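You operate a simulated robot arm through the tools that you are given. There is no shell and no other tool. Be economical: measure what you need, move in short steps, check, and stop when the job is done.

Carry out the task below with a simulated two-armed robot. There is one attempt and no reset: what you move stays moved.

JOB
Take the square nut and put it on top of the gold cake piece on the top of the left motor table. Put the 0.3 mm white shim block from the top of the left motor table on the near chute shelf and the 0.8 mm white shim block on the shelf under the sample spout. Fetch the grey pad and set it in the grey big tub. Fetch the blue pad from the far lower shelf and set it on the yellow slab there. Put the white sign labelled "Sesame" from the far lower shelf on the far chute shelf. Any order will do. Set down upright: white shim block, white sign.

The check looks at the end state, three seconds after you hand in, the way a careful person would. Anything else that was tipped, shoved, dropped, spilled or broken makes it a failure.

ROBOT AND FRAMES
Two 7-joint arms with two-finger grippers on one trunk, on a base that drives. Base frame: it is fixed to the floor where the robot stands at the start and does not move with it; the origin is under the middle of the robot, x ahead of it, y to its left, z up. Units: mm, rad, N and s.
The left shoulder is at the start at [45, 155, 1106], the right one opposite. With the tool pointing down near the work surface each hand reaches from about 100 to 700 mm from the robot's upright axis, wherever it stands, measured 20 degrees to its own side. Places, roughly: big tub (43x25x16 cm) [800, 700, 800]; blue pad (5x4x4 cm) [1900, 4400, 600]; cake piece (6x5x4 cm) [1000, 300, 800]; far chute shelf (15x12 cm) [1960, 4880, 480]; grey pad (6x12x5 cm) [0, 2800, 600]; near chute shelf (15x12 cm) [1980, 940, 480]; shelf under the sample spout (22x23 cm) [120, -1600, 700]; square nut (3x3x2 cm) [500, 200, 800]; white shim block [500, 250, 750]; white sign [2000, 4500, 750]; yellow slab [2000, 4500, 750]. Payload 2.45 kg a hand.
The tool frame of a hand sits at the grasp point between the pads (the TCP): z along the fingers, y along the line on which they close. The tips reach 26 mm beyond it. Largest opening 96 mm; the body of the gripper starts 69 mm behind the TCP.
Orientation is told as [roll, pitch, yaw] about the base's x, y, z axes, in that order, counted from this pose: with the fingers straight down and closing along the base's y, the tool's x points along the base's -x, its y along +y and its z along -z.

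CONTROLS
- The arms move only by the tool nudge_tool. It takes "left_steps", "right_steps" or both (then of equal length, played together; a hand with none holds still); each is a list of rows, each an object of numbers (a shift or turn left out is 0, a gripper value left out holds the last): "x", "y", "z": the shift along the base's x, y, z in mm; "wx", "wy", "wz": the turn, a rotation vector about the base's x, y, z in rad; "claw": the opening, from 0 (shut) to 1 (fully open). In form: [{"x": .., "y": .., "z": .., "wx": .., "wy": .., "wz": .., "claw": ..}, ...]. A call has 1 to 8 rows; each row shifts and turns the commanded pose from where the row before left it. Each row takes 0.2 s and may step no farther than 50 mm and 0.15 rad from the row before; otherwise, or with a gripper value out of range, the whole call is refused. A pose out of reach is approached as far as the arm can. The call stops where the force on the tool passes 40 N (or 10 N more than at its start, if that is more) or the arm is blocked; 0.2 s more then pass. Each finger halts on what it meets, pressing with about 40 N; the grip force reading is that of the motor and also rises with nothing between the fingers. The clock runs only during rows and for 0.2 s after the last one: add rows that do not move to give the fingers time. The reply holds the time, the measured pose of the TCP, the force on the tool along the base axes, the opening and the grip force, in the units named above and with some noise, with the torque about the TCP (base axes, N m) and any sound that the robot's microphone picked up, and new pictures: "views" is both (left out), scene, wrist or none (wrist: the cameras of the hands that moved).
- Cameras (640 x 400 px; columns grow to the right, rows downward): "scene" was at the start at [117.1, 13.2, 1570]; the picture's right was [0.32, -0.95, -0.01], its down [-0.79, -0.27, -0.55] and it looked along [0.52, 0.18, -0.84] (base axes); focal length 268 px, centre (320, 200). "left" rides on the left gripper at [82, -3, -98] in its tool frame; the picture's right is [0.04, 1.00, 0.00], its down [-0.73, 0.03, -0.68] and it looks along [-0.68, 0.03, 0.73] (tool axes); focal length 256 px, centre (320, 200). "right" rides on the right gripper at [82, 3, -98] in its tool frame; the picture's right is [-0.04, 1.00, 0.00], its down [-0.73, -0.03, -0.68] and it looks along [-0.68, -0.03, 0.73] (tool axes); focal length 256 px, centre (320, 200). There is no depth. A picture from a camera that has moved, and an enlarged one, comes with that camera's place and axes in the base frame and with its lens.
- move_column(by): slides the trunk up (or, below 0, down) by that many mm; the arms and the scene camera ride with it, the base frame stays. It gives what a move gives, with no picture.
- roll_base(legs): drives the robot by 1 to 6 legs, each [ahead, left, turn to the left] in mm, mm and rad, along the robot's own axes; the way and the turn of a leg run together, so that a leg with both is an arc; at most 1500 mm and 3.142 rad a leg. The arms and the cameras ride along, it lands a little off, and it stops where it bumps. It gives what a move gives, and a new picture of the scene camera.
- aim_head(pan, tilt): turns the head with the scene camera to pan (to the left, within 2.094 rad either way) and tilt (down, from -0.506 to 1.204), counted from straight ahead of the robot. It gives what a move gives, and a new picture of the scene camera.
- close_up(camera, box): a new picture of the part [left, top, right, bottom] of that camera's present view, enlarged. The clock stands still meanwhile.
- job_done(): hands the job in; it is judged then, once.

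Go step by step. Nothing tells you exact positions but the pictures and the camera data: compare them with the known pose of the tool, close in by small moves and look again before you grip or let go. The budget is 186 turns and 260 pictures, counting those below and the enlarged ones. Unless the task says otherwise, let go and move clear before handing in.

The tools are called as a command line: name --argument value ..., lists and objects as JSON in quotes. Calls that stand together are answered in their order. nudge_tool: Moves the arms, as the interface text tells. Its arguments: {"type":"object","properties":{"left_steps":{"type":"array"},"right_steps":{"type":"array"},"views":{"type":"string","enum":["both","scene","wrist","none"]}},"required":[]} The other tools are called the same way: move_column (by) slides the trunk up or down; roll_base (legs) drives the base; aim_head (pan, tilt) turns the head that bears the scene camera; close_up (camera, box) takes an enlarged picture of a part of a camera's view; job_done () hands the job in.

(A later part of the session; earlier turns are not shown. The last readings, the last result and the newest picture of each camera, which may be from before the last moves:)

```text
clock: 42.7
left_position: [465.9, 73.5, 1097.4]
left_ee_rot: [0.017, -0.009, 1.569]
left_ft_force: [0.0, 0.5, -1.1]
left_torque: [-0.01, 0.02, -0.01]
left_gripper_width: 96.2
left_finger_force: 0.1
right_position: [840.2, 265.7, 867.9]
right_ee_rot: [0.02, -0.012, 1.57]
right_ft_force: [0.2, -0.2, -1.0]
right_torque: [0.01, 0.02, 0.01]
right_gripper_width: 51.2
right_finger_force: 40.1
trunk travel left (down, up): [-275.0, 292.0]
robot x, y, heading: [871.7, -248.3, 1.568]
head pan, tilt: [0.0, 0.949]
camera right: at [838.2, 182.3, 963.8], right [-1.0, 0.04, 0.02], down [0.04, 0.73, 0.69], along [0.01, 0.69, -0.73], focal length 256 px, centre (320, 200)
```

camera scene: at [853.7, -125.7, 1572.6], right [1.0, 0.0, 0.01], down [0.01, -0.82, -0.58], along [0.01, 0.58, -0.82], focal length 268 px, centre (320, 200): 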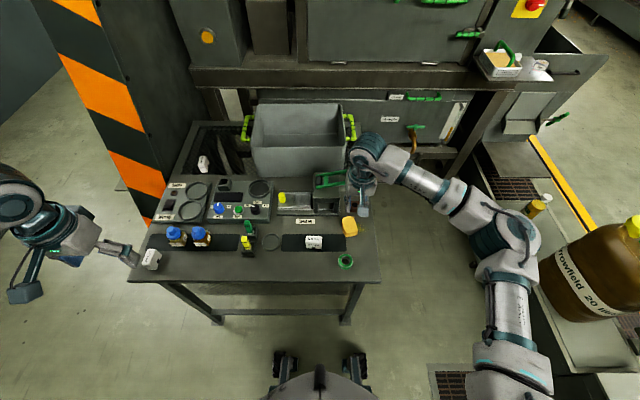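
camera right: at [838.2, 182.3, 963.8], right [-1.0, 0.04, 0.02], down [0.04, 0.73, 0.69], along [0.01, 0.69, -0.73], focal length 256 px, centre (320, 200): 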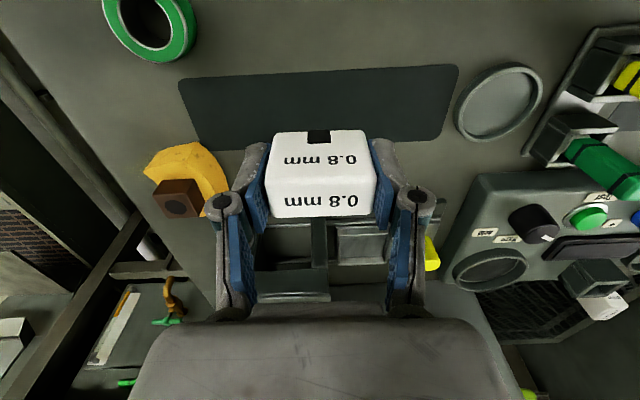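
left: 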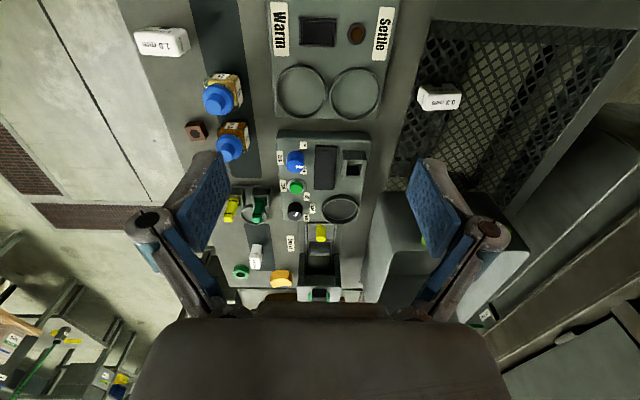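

The block is held (51 mm). I raise and retract it, then drive around to the table's left end for the 0.3 mm block.

nudge_tool --right_steps '[{"z": 45, "y": -15}, {"z": 45, "y": -20}, {"z": 45, "y": -20}, {"z": 40, "y": -30}, {"y": -45}, {"y": -45}, {"y": -30, "x": 30}, {}]' --views "none"

roll_base --legs '[[-50, 850, 0], [0, 0, -0.9]]'

```text
clock: 44.5
left_position: [468.2, 74.3, 1096.8]
left_ee_rot: [0.02, -0.01, 1.57]
left_ft_force: [-1.0, 0.3, 0.5]
left_torque: [-0.05, -0.02, -0.01]
left_gripper_width: 96.1
left_finger_force: 0.1
right_position: [872.8, 62.6, 1041.0]
right_ee_rot: [0.022, -0.01, 1.57]
right_ft_force: [-0.5, -0.7, -0.7]
right_torque: [0.03, -0.03, -0.01]
right_gripper_width: 51.1
right_finger_force: 40.0
trunk travel left (down, up): [-275.0, 292.0]
robot x, y, heading: [871.1, -247.6, 1.567]
head pan, tilt: [0.0, 0.949]
```

```text
clock: 51.3
left_position: [7.7, 223.7, 1095.8]
left_ee_rot: [0.013, -0.01, 0.683]
left_ft_force: [0.7, 0.2, 0.4]
left_torque: [0.02, 0.01, -0.02]
left_gripper_width: 96.0
left_finger_force: 0.1
right_position: [254.8, -96.6, 1042.7]
right_ee_rot: [0.016, -0.012, 0.682]
right_ft_force: [-0.4, 0.0, -0.7]
right_torque: [0.0, -0.03, 0.01]
right_gripper_width: 51.0
right_finger_force: 40.0
trunk travel left (down, up): [-275.0, 292.0]
robot x, y, heading: [13.6, -296.0, 0.688]
head pan, tilt: [0.0, 0.949]
camera scene: at [106.2, -212.1, 1572.7], right [0.63, -0.77, 0.01], down [-0.63, -0.52, -0.58], along [0.45, 0.36, -0.81], focal length 268 px, centre (320, 200)
```

scene: 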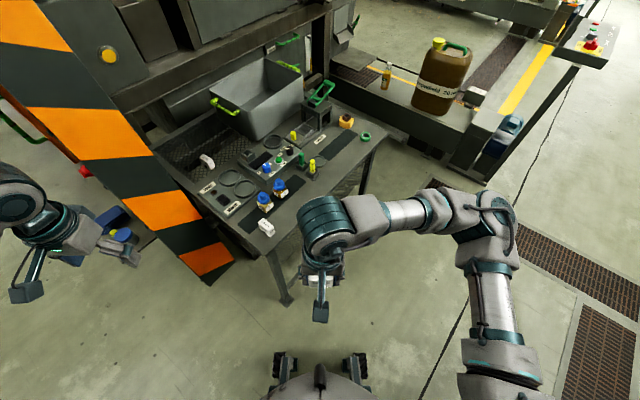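

The pillar stands right beside the 0.3 mm block, so the right hand suits it better; I deliver the 0.8 mm block to the spout shelf first. I back away and turn toward the spout.

roll_base --legs '[[-400, 230, 0], [0, 0, -2.2]]'

aim_head --pan 0.1 --tilt 0.55

```text
clock: 59.4
left_position: [-35.6, -682.7, 1100.3]
left_ee_rot: [0.022, -0.011, -1.544]
left_ft_force: [0.7, -0.3, 0.1]
left_torque: [-0.02, 0.0, -0.01]
left_gripper_width: 96.3
left_finger_force: 0.1
right_position: [-440.2, -681.4, 1042.9]
right_ee_rot: [0.024, -0.013, -1.546]
right_ft_force: [-0.2, -0.3, -0.5]
right_torque: [0.02, -0.02, 0.01]
right_gripper_width: 51.1
right_finger_force: 39.9
trunk travel left (down, up): [-275.0, 292.0]
robot x, y, heading: [-447.6, -375.4, -1.541]
head pan, tilt: [0.0, 0.949]
camera scene: at [-438.0, -495.2, 1572.8], right [-1.0, -0.03, 0.0], down [-0.02, 0.81, -0.58], along [0.01, -0.58, -0.81], focal length 268 px, centre (320, 200)
```

scene: 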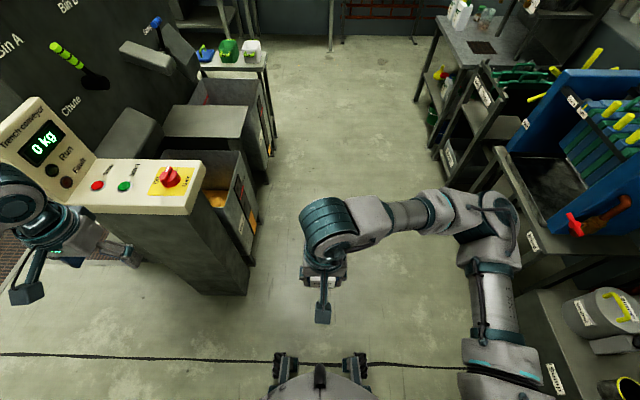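

```text
clock: 60.3
left_position: [-37.4, -680.1, 1100.6]
left_ee_rot: [0.025, -0.013, -1.545]
left_ft_force: [0.0, -0.4, 0.0]
left_torque: [0.02, -0.02, 0.01]
left_gripper_width: 96.2
left_finger_force: 0.2
right_position: [-441.5, -679.9, 1043.1]
right_ee_rot: [0.024, -0.016, -1.547]
right_ft_force: [0.6, 0.1, -0.4]
right_torque: [-0.01, -0.02, -0.01]
right_gripper_width: 51.0
right_finger_force: 39.7
trunk travel left (down, up): [-275.0, 292.0]
robot x, y, heading: [-443.1, -376.2, -1.55]
head pan, tilt: [0.099, 0.55]
camera scene: at [-427.0, -511.6, 1605.5], right [-0.99, -0.13, 0.0], down [-0.07, 0.52, -0.85], along [0.11, -0.84, -0.53], focal length 268 px, centre (320, 200)
```

scene: 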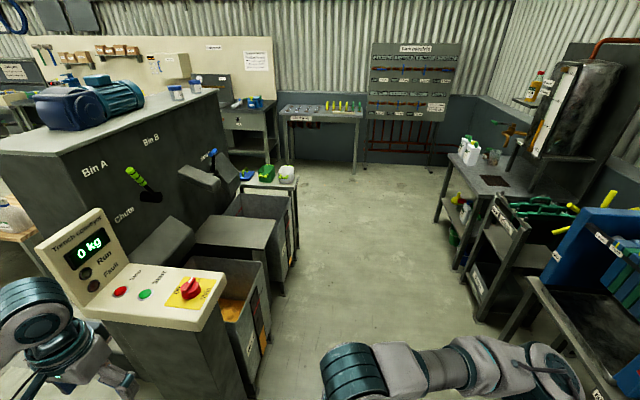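

close_up --camera "scene" --box '[120, 130, 320, 290]'

```text
2.50 times, centred on (220, 210) of scene
camera zoom: at [-427.0, -511.6, 1605.5], right [-0.99, -0.13, 0.0], down [-0.07, 0.52, -0.85], along [0.11, -0.84, -0.53], focal length 671 px, centre (570, 175)
```

zoom: 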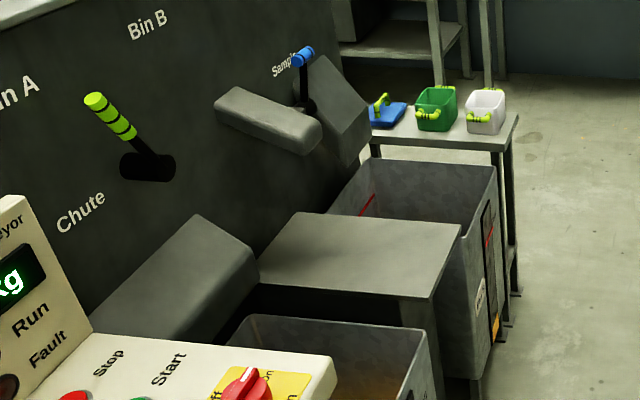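

The shelf under the sample spout looks to be the flat grey stand beyond the console, around [90, -1590, 700]. I turn to face +x, and strafe past the console at a distance.

roll_base --legs '[[0, 0, 1.545], [-150, 0, 0], [0, -1100, 0]]'

aim_head --pan -0.1 --tilt 0.7

```text
clock: 70.7
left_position: [-276.7, -1077.2, 1097.6]
left_ee_rot: [0.015, -0.015, -0.006]
left_ft_force: [0.0, 0.3, -0.7]
left_torque: [0.0, -0.02, -0.02]
left_gripper_width: 95.9
left_finger_force: 0.0
right_position: [-291.1, -1481.8, 1043.3]
right_ee_rot: [0.018, -0.017, -0.009]
right_ft_force: [0.0, 1.1, -1.3]
right_torque: [-0.01, -0.02, 0.0]
right_gripper_width: 51.1
right_finger_force: 39.9
trunk travel left (down, up): [-275.0, 292.0]
robot x, y, heading: [-598.3, -1481.7, -0.01]
head pan, tilt: [0.099, 0.55]
camera scene: at [-455.9, -1458.0, 1605.4], right [0.09, -1.0, 0.01], down [-0.52, -0.06, -0.85], along [0.85, 0.07, -0.53], focal length 268 px, centre (320, 200)
```

scene: 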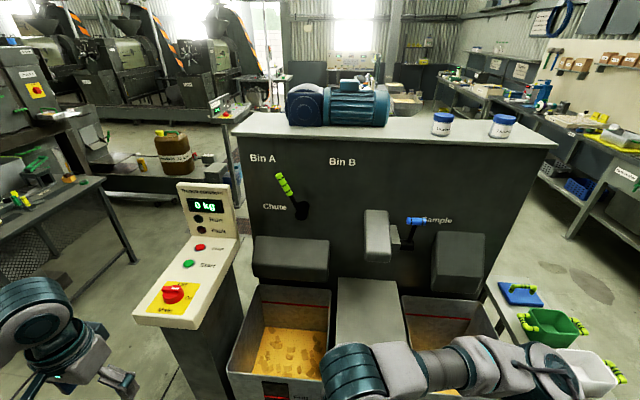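

```text
clock: 71.4
left_position: [-278.4, -1079.9, 1101.2]
left_ee_rot: [0.018, -0.018, -0.006]
left_ft_force: [0.3, -0.3, -0.2]
left_torque: [0.0, -0.02, -0.01]
left_gripper_width: 95.8
left_finger_force: 0.1
right_position: [-291.6, -1485.0, 1044.2]
right_ee_rot: [0.021, -0.018, -0.009]
right_ft_force: [0.3, 0.9, -0.8]
right_torque: [-0.04, 0.0, -0.02]
right_gripper_width: 51.1
right_finger_force: 39.7
trunk travel left (down, up): [-275.0, 292.0]
robot x, y, heading: [-594.0, -1479.0, -0.01]
head pan, tilt: [-0.099, 0.7]
camera scene: at [-461.0, -1481.5, 1592.5], right [-0.11, -0.99, 0.01], down [-0.64, 0.06, -0.76], along [0.76, -0.08, -0.65], focal length 268 px, centre (320, 200)
```

scene: 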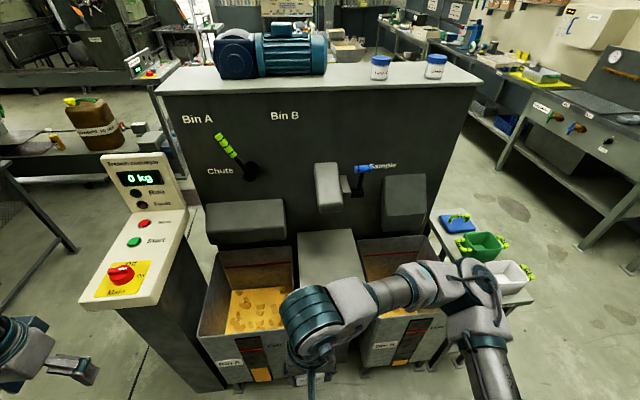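

The shelf top spans y −1467 to −1720 and the spout hangs near the wall. I pull the left hand back and approach.

nudge_tool --left_steps '[{"x": -40}, {"x": -40}, {"x": -40}, {}]' --views "none"

roll_base --legs '[[0, -60, 0.01], [190, 0, 0]]'

aim_head --pan -0.1 --tilt 1.0

```text
clock: 72.4
left_position: [-396.1, -1082.9, 1102.8]
left_ee_rot: [0.022, -0.015, -0.006]
left_ft_force: [0.8, -0.2, 0.8]
left_torque: [-0.03, 0.01, -0.02]
left_gripper_width: 96.2
left_finger_force: 0.0
right_position: [-290.4, -1486.1, 1043.3]
right_ee_rot: [0.023, -0.017, -0.007]
right_ft_force: [-0.5, 0.3, -0.8]
right_torque: [0.0, 0.01, 0.02]
right_gripper_width: 51.2
right_finger_force: 40.2
trunk travel left (down, up): [-275.0, 292.0]
robot x, y, heading: [-593.4, -1482.8, -0.004]
head pan, tilt: [-0.099, 0.7]
```

```text
clock: 74.5
left_position: [-216.5, -1125.9, 1096.2]
left_ee_rot: [0.009, -0.013, 0.007]
left_ft_force: [-0.6, -0.8, 0.4]
left_torque: [0.04, 0.0, 0.03]
left_gripper_width: 96.0
left_finger_force: 0.0
right_position: [-104.6, -1529.9, 1044.1]
right_ee_rot: [0.013, -0.02, 0.008]
right_ft_force: [-1.0, -0.3, -0.5]
right_torque: [-0.02, -0.07, 0.02]
right_gripper_width: 51.0
right_finger_force: 40.4
trunk travel left (down, up): [-275.0, 292.0]
robot x, y, heading: [-408.2, -1536.6, 0.004]
head pan, tilt: [-0.099, 0.7]
camera scene: at [-275.1, -1499.7, 1592.1], right [-0.09, -1.0, 0.03], down [-0.64, 0.04, -0.77], along [0.76, -0.09, -0.64], focal length 268 px, centre (320, 200)
```

scene: 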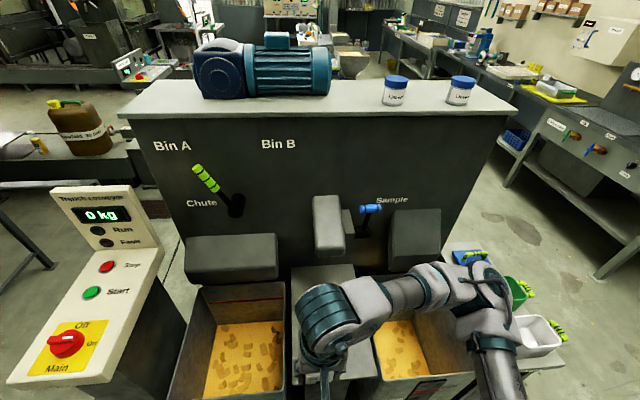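

```text
clock: 75.3
left_position: [-219.6, -1124.5, 1098.0]
left_ee_rot: [0.013, -0.013, 0.008]
left_ft_force: [-0.2, -1.2, 0.1]
left_torque: [0.1, -0.02, 0.01]
left_gripper_width: 95.9
left_finger_force: 0.1
right_position: [-107.8, -1529.7, 1044.5]
right_ee_rot: [0.019, -0.02, 0.008]
right_ft_force: [-0.4, 0.7, 0.3]
right_torque: [-0.05, -0.07, 0.01]
right_gripper_width: 50.9
right_finger_force: 40.4
trunk travel left (down, up): [-275.0, 292.0]
robot x, y, heading: [-410.5, -1531.2, 0.006]
head pan, tilt: [-0.099, 1.0]
camera scene: at [-289.5, -1485.8, 1568.4], right [-0.09, -1.0, 0.03], down [-0.84, 0.06, -0.54], along [0.54, -0.08, -0.84], focal length 268 px, centre (320, 200)
```

scene: 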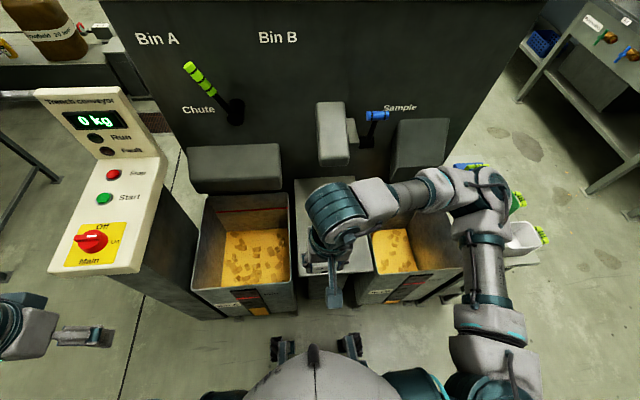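

The shelf is about x −20…365, y −1715…−1475, z≈690. I bring the right hand over [100, −1595].

nudge_tool --right_steps '[{"x": 42, "y": -13, "z": -20}, {"x": 42, "y": -13, "z": -20}, {"x": 42, "y": -13, "z": -20}, {"x": 42, "y": -13, "z": -20}, {"x": 40, "y": -13, "z": -20}, {"z": -45}, {"z": -45}, {}]' --views "both"

```text
clock: 77.1
left_position: [-219.9, -1139.9, 1102.7]
left_ee_rot: [0.024, -0.015, 0.007]
left_ft_force: [-0.3, -1.5, -1.0]
left_torque: [0.06, -0.04, 0.01]
left_gripper_width: 96.3
left_finger_force: 0.1
right_position: [99.2, -1612.6, 854.1]
right_ee_rot: [0.03, -0.021, 0.007]
right_ft_force: [0.3, -0.7, -0.2]
right_torque: [-0.05, -0.01, 0.01]
right_gripper_width: 51.0
right_finger_force: 39.7
trunk travel left (down, up): [-275.0, 292.0]
robot x, y, heading: [-406.7, -1535.1, 0.009]
head pan, tilt: [-0.099, 1.0]
camera scene: at [-289.4, -1505.2, 1568.9], right [-0.09, -1.0, 0.02], down [-0.84, 0.06, -0.54], along [0.54, -0.07, -0.84], focal length 268 px, centre (320, 200)
camera right: at [16.0, -1613.4, 949.1], right [0.03, 1.0, 0.03], down [0.72, -0.05, 0.69], along [0.69, 0.0, -0.72], focal length 256 px, centre (320, 200)
```

scene: 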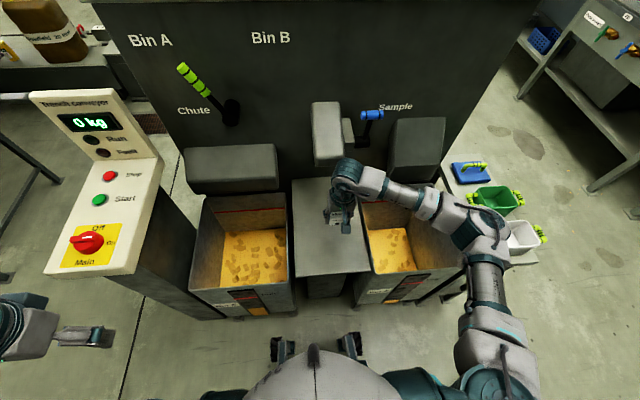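
right: 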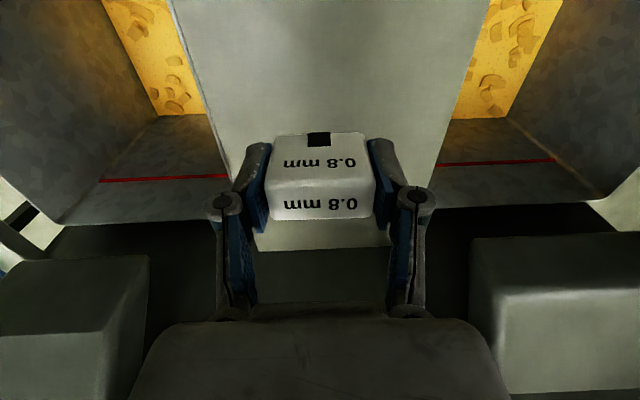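

Centred over the shelf; I descend, moving slightly farther in.

nudge_tool --right_steps '[{"x": 10, "y": 5, "z": -40}, {"x": 10, "z": -40}, {"z": -25}, {}]' --views "both"

```text
clock: 78.1
left_position: [-218.6, -1171.4, 1110.5]
left_ee_rot: [0.05, -0.013, 0.003]
left_ft_force: [0.4, 0.4, -0.1]
left_torque: [-0.02, 0.03, 0.03]
left_gripper_width: 96.2
left_finger_force: 0.0
right_position: [118.9, -1631.0, 747.1]
right_ee_rot: [0.052, -0.019, 0.003]
right_ft_force: [-0.6, -1.4, -0.2]
right_torque: [0.07, 0.03, 0.01]
right_gripper_width: 51.1
right_finger_force: 40.1
trunk travel left (down, up): [-275.0, 292.0]
robot x, y, heading: [-407.0, -1542.5, 0.006]
head pan, tilt: [-0.099, 1.0]
camera scene: at [-288.5, -1546.3, 1569.2], right [-0.09, -1.0, 0.0], down [-0.84, 0.08, -0.54], along [0.54, -0.05, -0.84], focal length 268 px, centre (320, 200)
camera right: at [35.4, -1633.5, 843.3], right [0.04, 1.0, 0.05], down [0.72, -0.06, 0.69], along [0.69, 0.01, -0.72], focal length 256 px, centre (320, 200)
```

scene: 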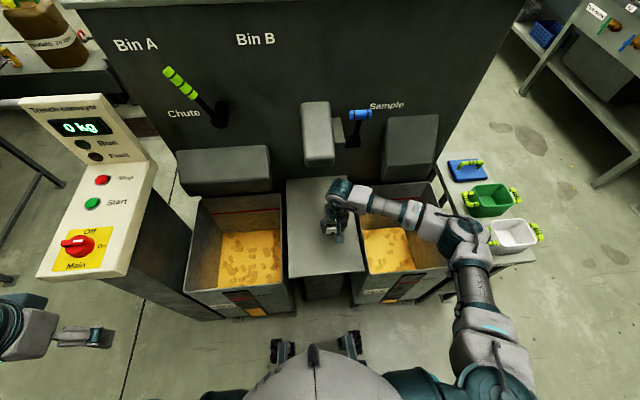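
right: 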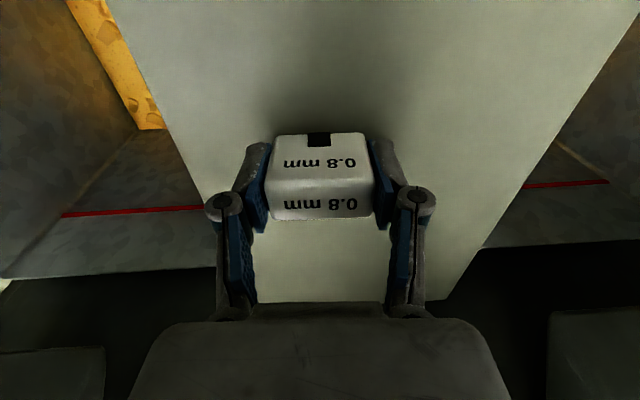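

The robot leans 0.05 rad to the right now; I level the hand, shift back and recheck.

nudge_tool --right_steps '[{"y": 20, "wx": -0.045, "wy": 0.018}, {}, {}, {}]' --views "wrist"

```text
clock: 79.1
left_position: [-217.8, -1182.8, 1114.3]
left_ee_rot: [0.059, -0.013, 0.005]
left_ft_force: [-0.4, 0.5, 0.0]
left_torque: [-0.07, 0.01, -0.01]
left_gripper_width: 96.0
left_finger_force: 0.1
right_position: [119.7, -1618.6, 746.2]
right_ee_rot: [0.014, 0.0, 0.003]
right_ft_force: [-0.5, -1.3, -0.5]
right_torque: [0.13, 0.01, -0.01]
right_gripper_width: 51.2
right_finger_force: 40.1
trunk travel left (down, up): [-275.0, 292.0]
robot x, y, heading: [-405.8, -1545.9, 0.006]
head pan, tilt: [-0.099, 1.0]
camera right: at [38.5, -1617.8, 844.2], right [0.04, 1.0, 0.01], down [0.73, -0.04, 0.68], along [0.68, -0.01, -0.73], focal length 256 px, centre (320, 200)
```

right: 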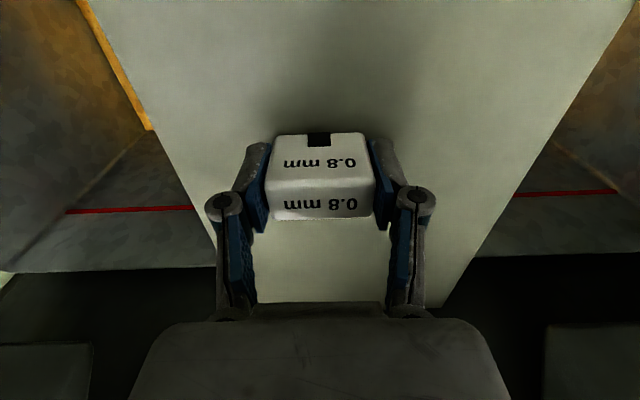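

nudge_tool --right_steps '[{}, {}, {}, {}, {}]' --views "scene"

close_up --camera "scene" --box '[400, 140, 560, 340]'

```text
clock: 80.3
left_position: [-219.0, -1140.8, 1103.6]
left_ee_rot: [0.026, -0.016, 0.01]
left_ft_force: [-0.4, -0.6, 0.7]
left_torque: [0.07, -0.01, 0.0]
left_gripper_width: 96.0
left_finger_force: 0.0
right_position: [120.1, -1584.6, 749.7]
right_ee_rot: [-0.014, -0.001, 0.008]
right_ft_force: [-1.5, 0.6, -0.7]
right_torque: [-0.06, 0.0, 0.0]
right_gripper_width: 50.8
right_finger_force: 39.8
trunk travel left (down, up): [-275.0, 292.0]
robot x, y, heading: [-404.3, -1535.0, 0.011]
head pan, tilt: [-0.099, 1.0]
camera scene: at [-288.9, -1528.7, 1569.2], right [-0.09, -1.0, 0.01], down [-0.84, 0.07, -0.54], along [0.54, -0.06, -0.84], focal length 268 px, centre (320, 200)
```

scene: 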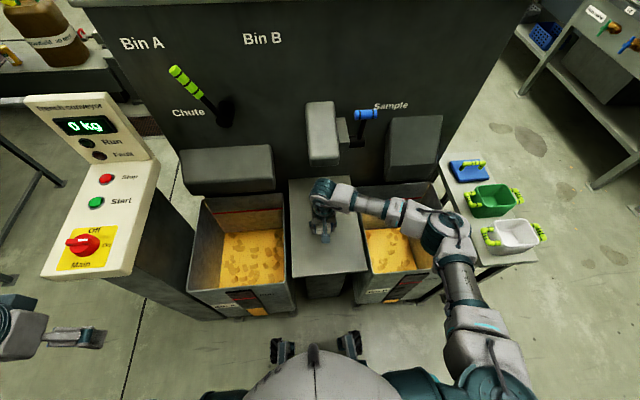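

```text
2.00 times, centred on (480, 240) of scene
camera zoom: at [-288.9, -1528.7, 1569.2], right [-0.09, -1.0, 0.01], down [-0.84, 0.07, -0.54], along [0.54, -0.06, -0.84], focal length 537 px, centre (0, 120)
```

zoom: 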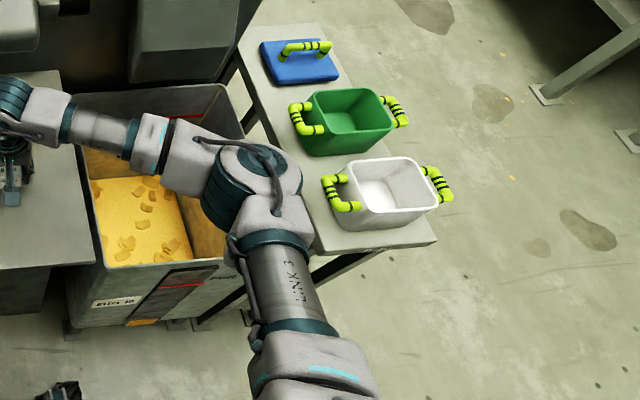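

The sway settles again. I level and lower slowly.

nudge_tool --right_steps '[{"wx": 0.012, "z": -6}, {"z": -6}, {}, {}, {}]' --views "none"

nudge_tool --right_steps '[{}, {"z": -4}, {"z": -3}, {}, {}]' --views "wrist"

```text
clock: 81.5
left_position: [-218.0, -1157.1, 1108.2]
left_ee_rot: [0.04, -0.016, 0.006]
left_ft_force: [0.4, 0.0, -0.2]
left_torque: [0.03, -0.01, -0.01]
left_gripper_width: 96.1
left_finger_force: 0.0
right_position: [120.5, -1599.4, 737.9]
right_ee_rot: [0.011, -0.002, 0.005]
right_ft_force: [-0.7, -0.5, -0.5]
right_torque: [0.02, 0.01, -0.01]
right_gripper_width: 51.0
right_finger_force: 39.8
trunk travel left (down, up): [-275.0, 292.0]
robot x, y, heading: [-412.5, -1539.3, 0.008]
head pan, tilt: [-0.099, 1.0]
```

```text
clock: 82.7
left_position: [-220.3, -1158.8, 1109.5]
left_ee_rot: [0.04, -0.015, 0.004]
left_ft_force: [-0.1, 0.7, 0.3]
left_torque: [0.0, 0.01, -0.02]
left_gripper_width: 96.0
left_finger_force: 0.1
right_position: [120.7, -1601.0, 732.3]
right_ee_rot: [0.007, -0.005, 0.006]
right_ft_force: [-0.5, -2.9, 33.5]
right_torque: [-0.09, -0.1, 0.13]
right_gripper_width: 51.7
right_finger_force: 40.1
trunk travel left (down, up): [-275.0, 292.0]
robot x, y, heading: [-404.3, -1538.9, 0.002]
head pan, tilt: [-0.099, 1.0]
camera right: at [37.7, -1600.4, 829.3], right [0.04, 1.0, 0.01], down [0.73, -0.03, 0.68], along [0.68, -0.02, -0.73], focal length 256 px, centre (320, 200)
```

right: 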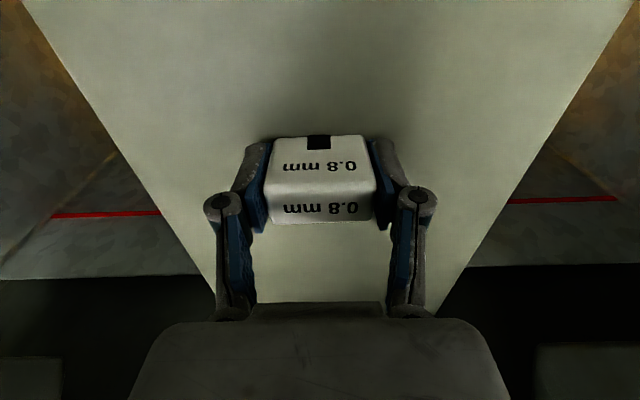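

Contact at z≈732. I ease off slightly, release and lift straight up.

nudge_tool --right_steps '[{"z": 2}, {"claw": 0.8}, {}, {"z": 15}, {"z": 40}, {"z": 45}, {"z": 45}]' --views "wrist"

```text
clock: 84.3
left_position: [-218.8, -1155.5, 1108.2]
left_ee_rot: [0.038, -0.016, 0.006]
left_ft_force: [0.6, -0.2, -0.9]
left_torque: [0.02, 0.01, 0.05]
left_gripper_width: 95.5
left_finger_force: 0.0
right_position: [120.1, -1597.6, 872.9]
right_ee_rot: [0.011, -0.001, 0.006]
right_ft_force: [-0.2, 0.5, -0.4]
right_torque: [-0.03, 0.01, -0.02]
right_gripper_width: 77.3
right_finger_force: 0.1
trunk travel left (down, up): [-275.0, 292.0]
robot x, y, heading: [-407.8, -1538.7, 0.005]
head pan, tilt: [-0.099, 1.0]
camera right: at [38.2, -1596.9, 971.9], right [0.03, 1.0, 0.01], down [0.73, -0.03, 0.68], along [0.68, -0.02, -0.73], focal length 256 px, centre (320, 200)
```

right: 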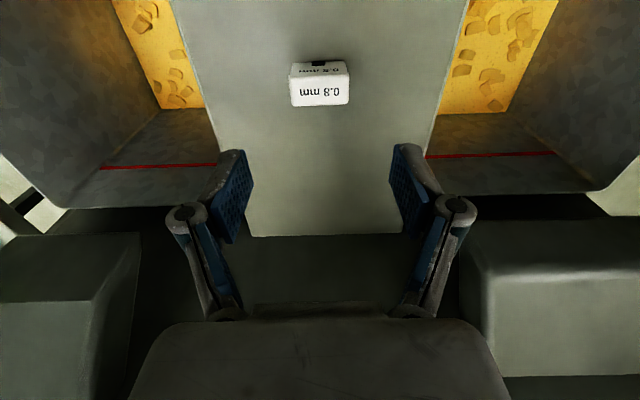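

The 0.8 mm block stands upright on the shelf. I retract and drive back to the table's left end for the 0.3 mm block.

nudge_tool --right_steps '[{"x": -35, "z": 30}, {"x": -35, "z": 30}, {"x": -35, "z": 30}, {"x": -35, "z": 30}, {"x": -35, "z": 30}, {"x": -40, "z": 20}, {}]' --views "none"

roll_base --legs '[[-190, 0, 0], [0, 1290, 0], [0, 0, 1.245]]'

```text
clock: 85.9
left_position: [-217.4, -1155.3, 1107.1]
left_ee_rot: [0.035, -0.016, 0.006]
left_ft_force: [0.1, -0.1, -0.7]
left_torque: [0.02, 0.03, 0.01]
left_gripper_width: 95.9
left_finger_force: 0.1
right_position: [-94.0, -1599.4, 1047.0]
right_ee_rot: [0.008, 0.0, 0.007]
right_ft_force: [0.2, -0.5, 0.2]
right_torque: [-0.03, 0.02, 0.02]
right_gripper_width: 77.0
right_finger_force: 0.1
trunk travel left (down, up): [-275.0, 292.0]
robot x, y, heading: [-408.6, -1539.7, 0.001]
head pan, tilt: [-0.099, 1.0]
```

```text
clock: 96.6
left_position: [-919.8, 52.5, 1107.3]
left_ee_rot: [0.034, -0.015, 1.248]
left_ft_force: [1.0, -0.4, -0.2]
left_torque: [0.01, 0.03, 0.04]
left_gripper_width: 96.2
left_finger_force: 0.0
right_position: [-459.2, 24.7, 1047.6]
right_ee_rot: [0.005, -0.001, 1.249]
right_ft_force: [-0.2, 0.1, 0.3]
right_torque: [0.05, 0.02, 0.0]
right_gripper_width: 76.8
right_finger_force: 0.1
trunk travel left (down, up): [-275.0, 292.0]
robot x, y, heading: [-618.2, -253.2, 1.246]
head pan, tilt: [-0.099, 1.0]
camera scene: at [-576.2, -143.1, 1569.2], right [0.91, -0.41, 0.0], down [-0.34, -0.77, -0.54], along [0.22, 0.49, -0.84], focal length 268 px, centre (320, 200)
```

scene: 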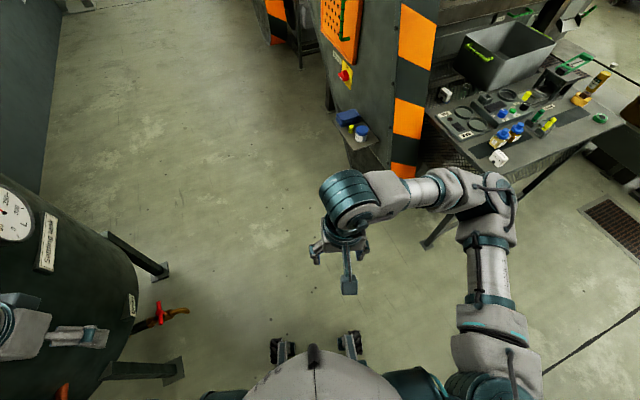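

roll_base --legs '[[0, -482, 0], [380, 0, 0]]'

```text
clock: 101.5
left_position: [-334.5, 251.8, 1108.9]
left_ee_rot: [0.039, -0.018, 1.249]
left_ft_force: [0.7, 0.0, -1.0]
left_torque: [-0.03, 0.03, 0.01]
left_gripper_width: 96.1
left_finger_force: 0.0
right_position: [124.5, 226.4, 1048.2]
right_ee_rot: [0.01, -0.005, 1.25]
right_ft_force: [-0.3, -0.2, -0.1]
right_torque: [-0.02, 0.0, 0.04]
right_gripper_width: 76.9
right_finger_force: 0.1
trunk travel left (down, up): [-275.0, 292.0]
robot x, y, heading: [-36.7, -46.4, 1.248]
head pan, tilt: [-0.099, 1.0]
camera scene: at [3.0, 61.3, 1569.3], right [0.91, -0.41, 0.0], down [-0.34, -0.77, -0.54], along [0.22, 0.49, -0.84], focal length 268 px, centre (320, 200)
```

scene: 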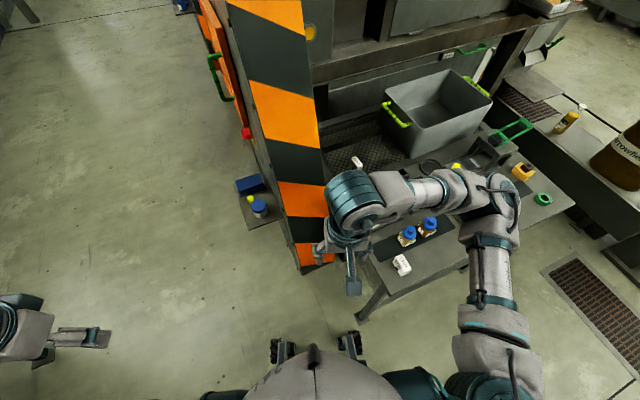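

The table's leg foot is at about [345, 190] and the pillar front at y≈573. I advance a bit more.

roll_base --legs '[[140, -12, 0]]'

```text
clock: 103.0
left_position: [-276.3, 359.8, 1108.7]
left_ee_rot: [0.058, 0.044, 1.264]
left_ft_force: [-1.0, 0.7, 0.2]
left_torque: [-0.11, -0.09, -0.02]
left_gripper_width: 95.9
left_finger_force: 0.0
right_position: [191.7, 335.4, 1045.4]
right_ee_rot: [0.049, -0.009, 1.246]
right_ft_force: [0.0, 0.8, -0.9]
right_torque: [-0.03, -0.09, 0.01]
right_gripper_width: 76.6
right_finger_force: 0.0
trunk travel left (down, up): [-275.0, 292.0]
robot x, y, heading: [-6.6, 76.3, 1.243]
head pan, tilt: [-0.099, 1.0]
stopped in leg 1: the robot was blocked; the commanded pose is now the measured one
camera scene: at [22.7, 194.4, 1568.8], right [0.91, -0.41, 0.01], down [-0.34, -0.77, -0.54], along [0.23, 0.48, -0.84], focal length 268 px, centre (320, 200)
```

scene: 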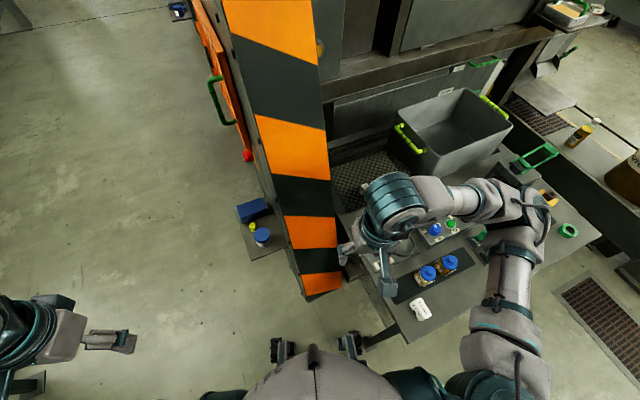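

The base was blocked; I check the cause before anything else.

aim_head --pan -0.4 --tilt 1.2

aim_head --pan 0.9 --tilt 0.9

```text
clock: 103.8
left_position: [-271.3, 352.9, 1111.9]
left_ee_rot: [0.063, 0.038, 1.263]
left_ft_force: [0.5, 0.1, 0.2]
left_torque: [0.02, 0.05, 0.01]
left_gripper_width: 96.0
left_finger_force: 0.1
right_position: [194.9, 330.0, 1046.4]
right_ee_rot: [0.052, -0.013, 1.249]
right_ft_force: [0.7, -0.6, -0.3]
right_torque: [0.0, 0.02, 0.02]
right_gripper_width: 76.9
right_finger_force: 0.0
trunk travel left (down, up): [-275.0, 292.0]
robot x, y, heading: [-6.3, 77.1, 1.241]
head pan, tilt: [-0.4, 1.201]
camera scene: at [37.1, 165.2, 1556.9], right [0.75, -0.66, 0.01], down [-0.62, -0.7, -0.36], along [0.25, 0.27, -0.93], focal length 268 px, centre (320, 200)
```

scene: 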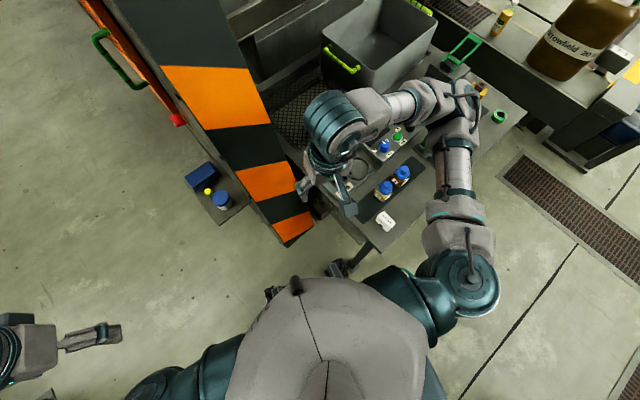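

```text
clock: 105.2
left_position: [-271.7, 353.3, 1111.4]
left_ee_rot: [0.065, 0.038, 1.263]
left_ft_force: [0.4, -0.3, 0.4]
left_torque: [0.02, -0.01, 0.01]
left_gripper_width: 96.1
left_finger_force: 0.0
right_position: [195.8, 330.4, 1048.0]
right_ee_rot: [0.054, -0.013, 1.247]
right_ft_force: [-0.3, 0.0, 0.6]
right_torque: [-0.03, 0.02, 0.0]
right_gripper_width: 76.7
right_finger_force: 0.1
trunk travel left (down, up): [-275.0, 292.0]
robot x, y, heading: [-6.9, 74.4, 1.243]
head pan, tilt: [0.901, 0.901]
camera scene: at [-41.8, 187.2, 1576.1], right [0.84, 0.54, 0.0], down [0.43, -0.66, -0.62], along [-0.33, 0.52, -0.79], focal length 268 px, centre (320, 200)
```

scene: 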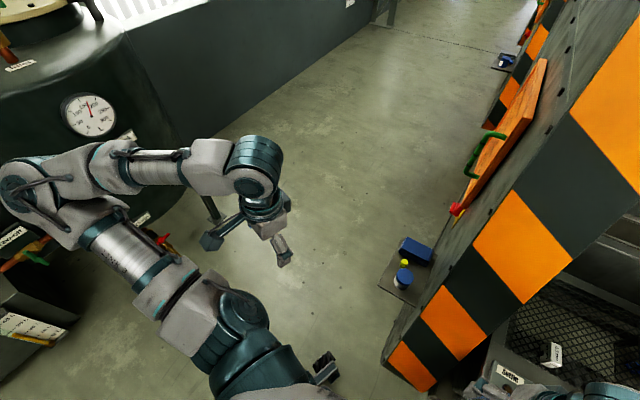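

aim_head --pan 1.6 --tilt 0.8

```text
clock: 106.3
left_position: [-271.3, 353.1, 1111.0]
left_ee_rot: [0.065, 0.038, 1.265]
left_ft_force: [0.4, -0.6, -0.2]
left_torque: [0.0, -0.04, -0.02]
left_gripper_width: 96.0
left_finger_force: 0.0
right_position: [194.7, 329.4, 1046.0]
right_ee_rot: [0.052, -0.014, 1.245]
right_ft_force: [-0.1, 0.3, 1.0]
right_torque: [-0.01, 0.02, -0.03]
right_gripper_width: 76.9
right_finger_force: 0.1
trunk travel left (down, up): [-275.0, 292.0]
robot x, y, heading: [-11.2, 75.2, 1.244]
head pan, tilt: [1.6, 0.799]
camera scene: at [-78.3, 147.5, 1584.0], right [0.29, 0.96, 0.0], down [0.69, -0.21, -0.69], along [-0.66, 0.2, -0.72], focal length 268 px, centre (320, 200)
```

scene: 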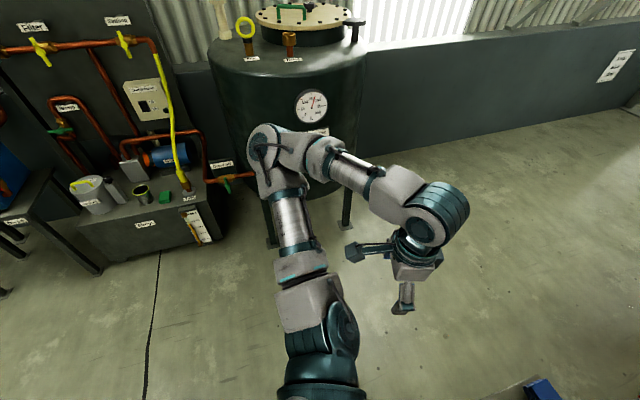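

Most likely the base's right front met the table's leg. I back off to the left, square up to heading ~1.52, and come alongside instead.

roll_base --legs '[[-20, 40, 0], [0, 0, 0.28], [104, 0, 0]]'

aim_head --pan -0.6 --tilt 1.15

```text
clock: 108.9
left_position: [-374.5, 365.5, 1110.7]
left_ee_rot: [0.066, 0.04, 1.545]
left_ft_force: [-0.3, 0.3, 0.8]
left_torque: [-0.01, 0.03, -0.02]
left_gripper_width: 95.7
left_finger_force: 0.1
right_position: [81.9, 473.5, 1046.8]
right_ee_rot: [0.053, -0.012, 1.526]
right_ft_force: [0.2, 1.3, -0.7]
right_torque: [-0.01, 0.02, 0.0]
right_gripper_width: 77.0
right_finger_force: 0.2
trunk travel left (down, up): [-275.0, 292.0]
robot x, y, heading: [-46.7, 173.4, 1.527]
head pan, tilt: [1.6, 0.799]
camera scene: at [-142.3, 221.5, 1583.4], right [0.02, 1.0, 0.0], down [0.73, -0.01, -0.69], along [-0.69, 0.01, -0.73], focal length 268 px, centre (320, 200)
```

scene: 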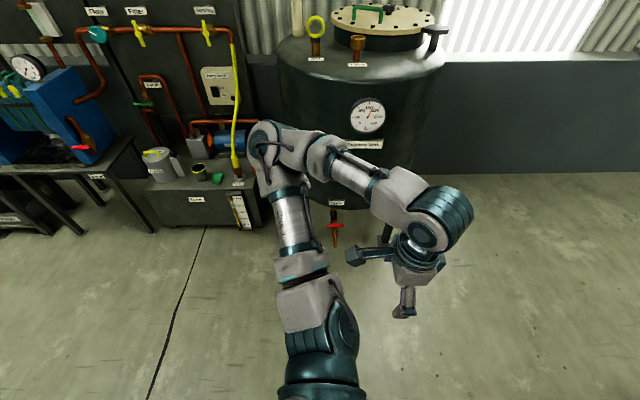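

```text
clock: 111.0
left_position: [-335.0, 363.5, 1120.7]
left_ee_rot: [0.099, 0.042, 1.544]
left_ft_force: [-1.0, -0.8, 0.6]
left_torque: [0.01, -0.07, -0.02]
left_gripper_width: 96.0
left_finger_force: 0.0
right_position: [118.7, 470.6, 1042.2]
right_ee_rot: [0.086, -0.013, 1.525]
right_ft_force: [-0.1, 0.2, -0.5]
right_torque: [0.03, 0.02, -0.03]
right_gripper_width: 76.8
right_finger_force: 0.0
trunk travel left (down, up): [-275.0, 292.0]
robot x, y, heading: [-41.3, 172.1, 1.521]
head pan, tilt: [-0.6, 1.15]
camera scene: at [36.7, 266.4, 1558.1], right [0.8, -0.6, -0.02], down [-0.56, -0.73, -0.39], along [0.22, 0.32, -0.92], focal length 268 px, centre (320, 200)
```

scene: 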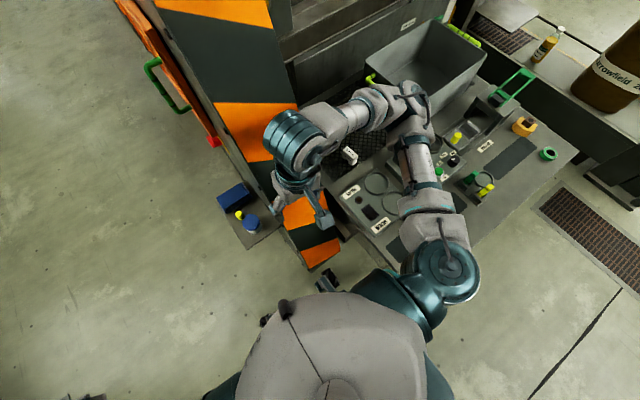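

The nut and cake are untouched. I move the right hand along in front of the pillar, over the mesh.

nudge_tool --right_steps '[{"x": 48}, {"x": 48}, {"x": 48}, {"x": 48}, {"x": 48}, {"x": 40}, {}]' --views "none"

nudge_tool --right_steps '[{"y": 40, "z": -20}, {"y": 40, "z": -20}, {"y": 20, "z": -20}, {}, {}]' --views "both"

```text
clock: 112.8
left_position: [-345.9, 363.7, 1118.3]
left_ee_rot: [0.09, 0.045, 1.544]
left_ft_force: [-0.6, -0.1, -0.4]
left_torque: [0.01, -0.02, 0.01]
left_gripper_width: 95.8
left_finger_force: 0.0
right_position: [390.1, 468.5, 1042.4]
right_ee_rot: [0.069, -0.013, 1.518]
right_ft_force: [0.1, -0.2, 0.3]
right_torque: [0.06, 0.05, 0.01]
right_gripper_width: 77.0
right_finger_force: 0.0
trunk travel left (down, up): [-275.0, 292.0]
robot x, y, heading: [-37.2, 174.5, 1.521]
head pan, tilt: [-0.6, 1.15]
stopped in row 7 (right hand): the arm was blocked; the commanded pose is now the measured one
```

```text
clock: 114.0
left_position: [-367.9, 363.3, 1112.3]
left_ee_rot: [0.07, 0.039, 1.544]
left_ft_force: [0.3, -0.1, -0.6]
left_torque: [0.0, 0.02, 0.03]
left_gripper_width: 96.0
left_finger_force: 0.0
right_position: [367.3, 571.3, 988.7]
right_ee_rot: [0.054, -0.013, 1.525]
right_ft_force: [-1.7, 0.7, -0.6]
right_torque: [-0.01, -0.09, 0.01]
right_gripper_width: 77.0
right_finger_force: 0.0
trunk travel left (down, up): [-275.0, 292.0]
robot x, y, heading: [-43.0, 175.4, 1.522]
head pan, tilt: [-0.6, 1.15]
camera scene: at [-25.0, 267.8, 1560.0], right [0.8, -0.6, 0.01], down [-0.54, -0.73, -0.41], along [0.26, 0.32, -0.91], focal length 268 px, centre (320, 200)
camera right: at [364.7, 487.7, 1085.9], right [-0.99, 0.09, 0.05], down [0.1, 0.72, 0.69], along [0.02, 0.69, -0.73], focal length 256 px, centre (320, 200)
```

scene: 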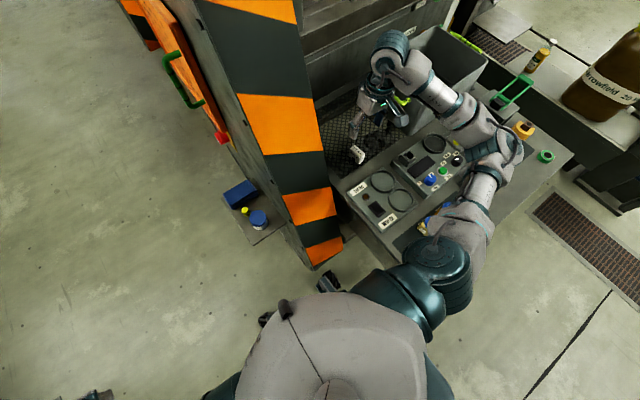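
right: 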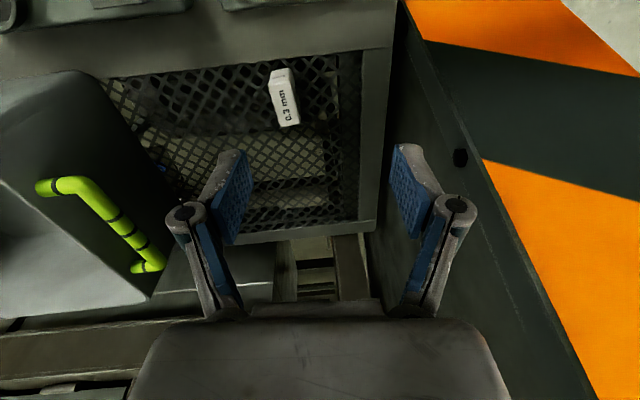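

The 0.3 mm block is near [401, 607]. I move over it, level the hand and lower part way.

nudge_tool --right_steps '[{"x": 17, "y": 18, "z": -20, "wy": -0.025}, {"x": 17, "y": 18, "z": -20, "wy": -0.025}, {"z": -40}, {}, {}, {}]' --views "wrist"

```text
clock: 115.4
left_position: [-344.8, 362.5, 1118.1]
left_ee_rot: [0.091, 0.042, 1.545]
left_ft_force: [0.5, 0.0, -0.6]
left_torque: [-0.02, 0.0, -0.01]
left_gripper_width: 95.9
left_finger_force: 0.0
right_position: [422.5, 606.4, 901.3]
right_ee_rot: [0.023, -0.015, 1.521]
right_ft_force: [-0.2, -0.8, -0.4]
right_torque: [0.03, 0.02, -0.02]
right_gripper_width: 76.5
right_finger_force: 0.1
trunk travel left (down, up): [-275.0, 292.0]
robot x, y, heading: [-35.5, 173.5, 1.523]
head pan, tilt: [-0.6, 1.15]
camera right: at [417.0, 523.1, 997.3], right [-1.0, 0.09, 0.02], down [0.08, 0.72, 0.69], along [0.04, 0.69, -0.73], focal length 256 px, centre (320, 200)
```

right: 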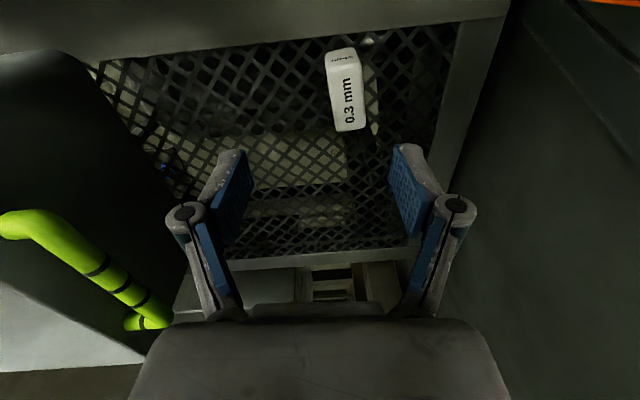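

nudge_tool --right_steps '[{}, {}, {}, {}, {}, {}, {}, {}]' --views "none"

nudge_tool --right_steps '[{}, {}]' --views "none"

nudge_tool --right_steps '[{}, {}]' --views "none"

```text
clock: 117.2
left_position: [-349.9, 363.1, 1116.9]
left_ee_rot: [0.084, 0.042, 1.547]
left_ft_force: [0.0, -0.8, 0.1]
left_torque: [-0.03, 0.01, 0.0]
left_gripper_width: 96.3
left_finger_force: 0.1
right_position: [418.6, 605.8, 903.4]
right_ee_rot: [0.019, -0.013, 1.521]
right_ft_force: [0.7, -0.2, 0.0]
right_torque: [-0.01, -0.01, -0.05]
right_gripper_width: 76.5
right_finger_force: 0.0
trunk travel left (down, up): [-275.0, 292.0]
robot x, y, heading: [-36.4, 173.5, 1.522]
head pan, tilt: [-0.6, 1.15]
```

```text
clock: 117.8
left_position: [-345.0, 362.9, 1118.1]
left_ee_rot: [0.088, 0.044, 1.545]
left_ft_force: [-0.3, -0.5, -0.3]
left_torque: [0.02, -0.07, -0.01]
left_gripper_width: 95.9
left_finger_force: 0.1
right_position: [422.7, 607.2, 901.9]
right_ee_rot: [0.02, -0.015, 1.521]
right_ft_force: [-0.2, 0.8, 0.1]
right_torque: [0.05, 0.03, 0.0]
right_gripper_width: 76.9
right_finger_force: 0.1
trunk travel left (down, up): [-275.0, 292.0]
robot x, y, heading: [-39.0, 175.3, 1.523]
head pan, tilt: [-0.6, 1.15]
```

```text
clock: 118.4
left_position: [-358.0, 363.0, 1116.3]
left_ee_rot: [0.079, 0.041, 1.547]
left_ft_force: [-0.6, -0.3, -1.2]
left_torque: [0.01, -0.04, 0.01]
left_gripper_width: 95.9
left_finger_force: 0.1
right_position: [411.4, 607.5, 906.0]
right_ee_rot: [0.012, -0.015, 1.522]
right_ft_force: [-0.5, 0.4, 0.7]
right_torque: [0.0, -0.05, 0.01]
right_gripper_width: 77.0
right_finger_force: 0.1
trunk travel left (down, up): [-275.0, 292.0]
robot x, y, heading: [-43.1, 175.8, 1.529]
head pan, tilt: [-0.6, 1.15]
```

The sway is about ±6 mm now. I open fully, centre over the block and go down.

nudge_tool --right_steps '[{"x": -17, "y": -2, "z": -30, "claw": 1.0, "wy": -0.015}, {"z": -30}, {}, {}]' --views "wrist"

```text
clock: 119.4
left_position: [-354.1, 363.1, 1116.4]
left_ee_rot: [0.083, 0.043, 1.547]
left_ft_force: [0.0, 0.4, 0.8]
left_torque: [0.01, 0.01, -0.05]
left_gripper_width: 96.0
left_finger_force: 0.1
right_position: [399.0, 602.3, 844.3]
right_ee_rot: [0.001, -0.014, 1.523]
right_ft_force: [-0.1, 0.1, -0.4]
right_torque: [-0.01, 0.01, -0.01]
right_gripper_width: 96.0
right_finger_force: 0.2
trunk travel left (down, up): [-275.0, 292.0]
robot x, y, heading: [-38.4, 172.4, 1.528]
head pan, tilt: [-0.6, 1.15]
camera right: at [391.8, 520.1, 939.7], right [-1.0, 0.09, 0.0], down [0.06, 0.72, 0.69], along [0.06, 0.69, -0.72], focal length 256 px, centre (320, 200)
```

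right: 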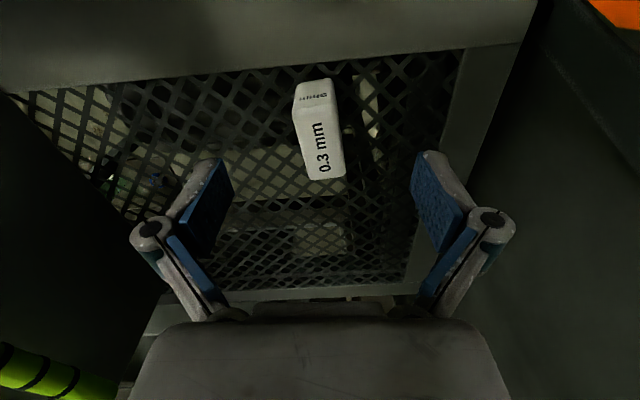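

nudge_tool --right_steps '[{"y": 5, "z": -28}, {}, {}]' --views "wrist"

```text
clock: 120.2
left_position: [-352.1, 363.6, 1115.2]
left_ee_rot: [0.084, 0.042, 1.547]
left_ft_force: [-0.4, 0.0, -0.6]
left_torque: [-0.02, 0.01, 0.01]
left_gripper_width: 96.1
left_finger_force: 0.1
right_position: [398.3, 610.4, 814.7]
right_ee_rot: [0.0, -0.015, 1.521]
right_ft_force: [0.4, 0.4, 0.7]
right_torque: [0.02, -0.01, 0.04]
right_gripper_width: 96.1
right_finger_force: 0.2
trunk travel left (down, up): [-275.0, 292.0]
robot x, y, heading: [-38.9, 170.9, 1.527]
head pan, tilt: [-0.6, 1.15]
camera right: at [392.1, 526.3, 911.8], right [-1.0, 0.09, 0.0], down [0.07, 0.72, 0.69], along [0.06, 0.69, -0.72], focal length 256 px, centre (320, 200)
```

right: 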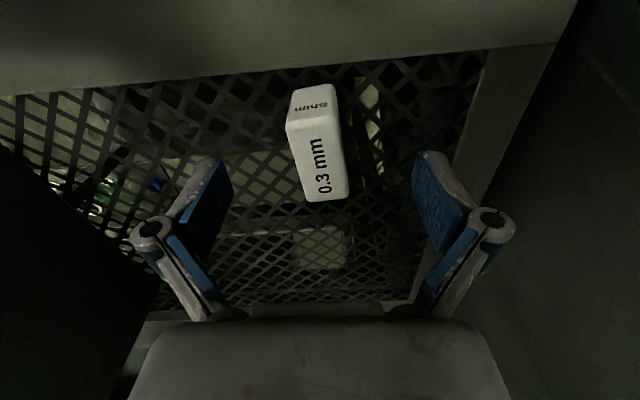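

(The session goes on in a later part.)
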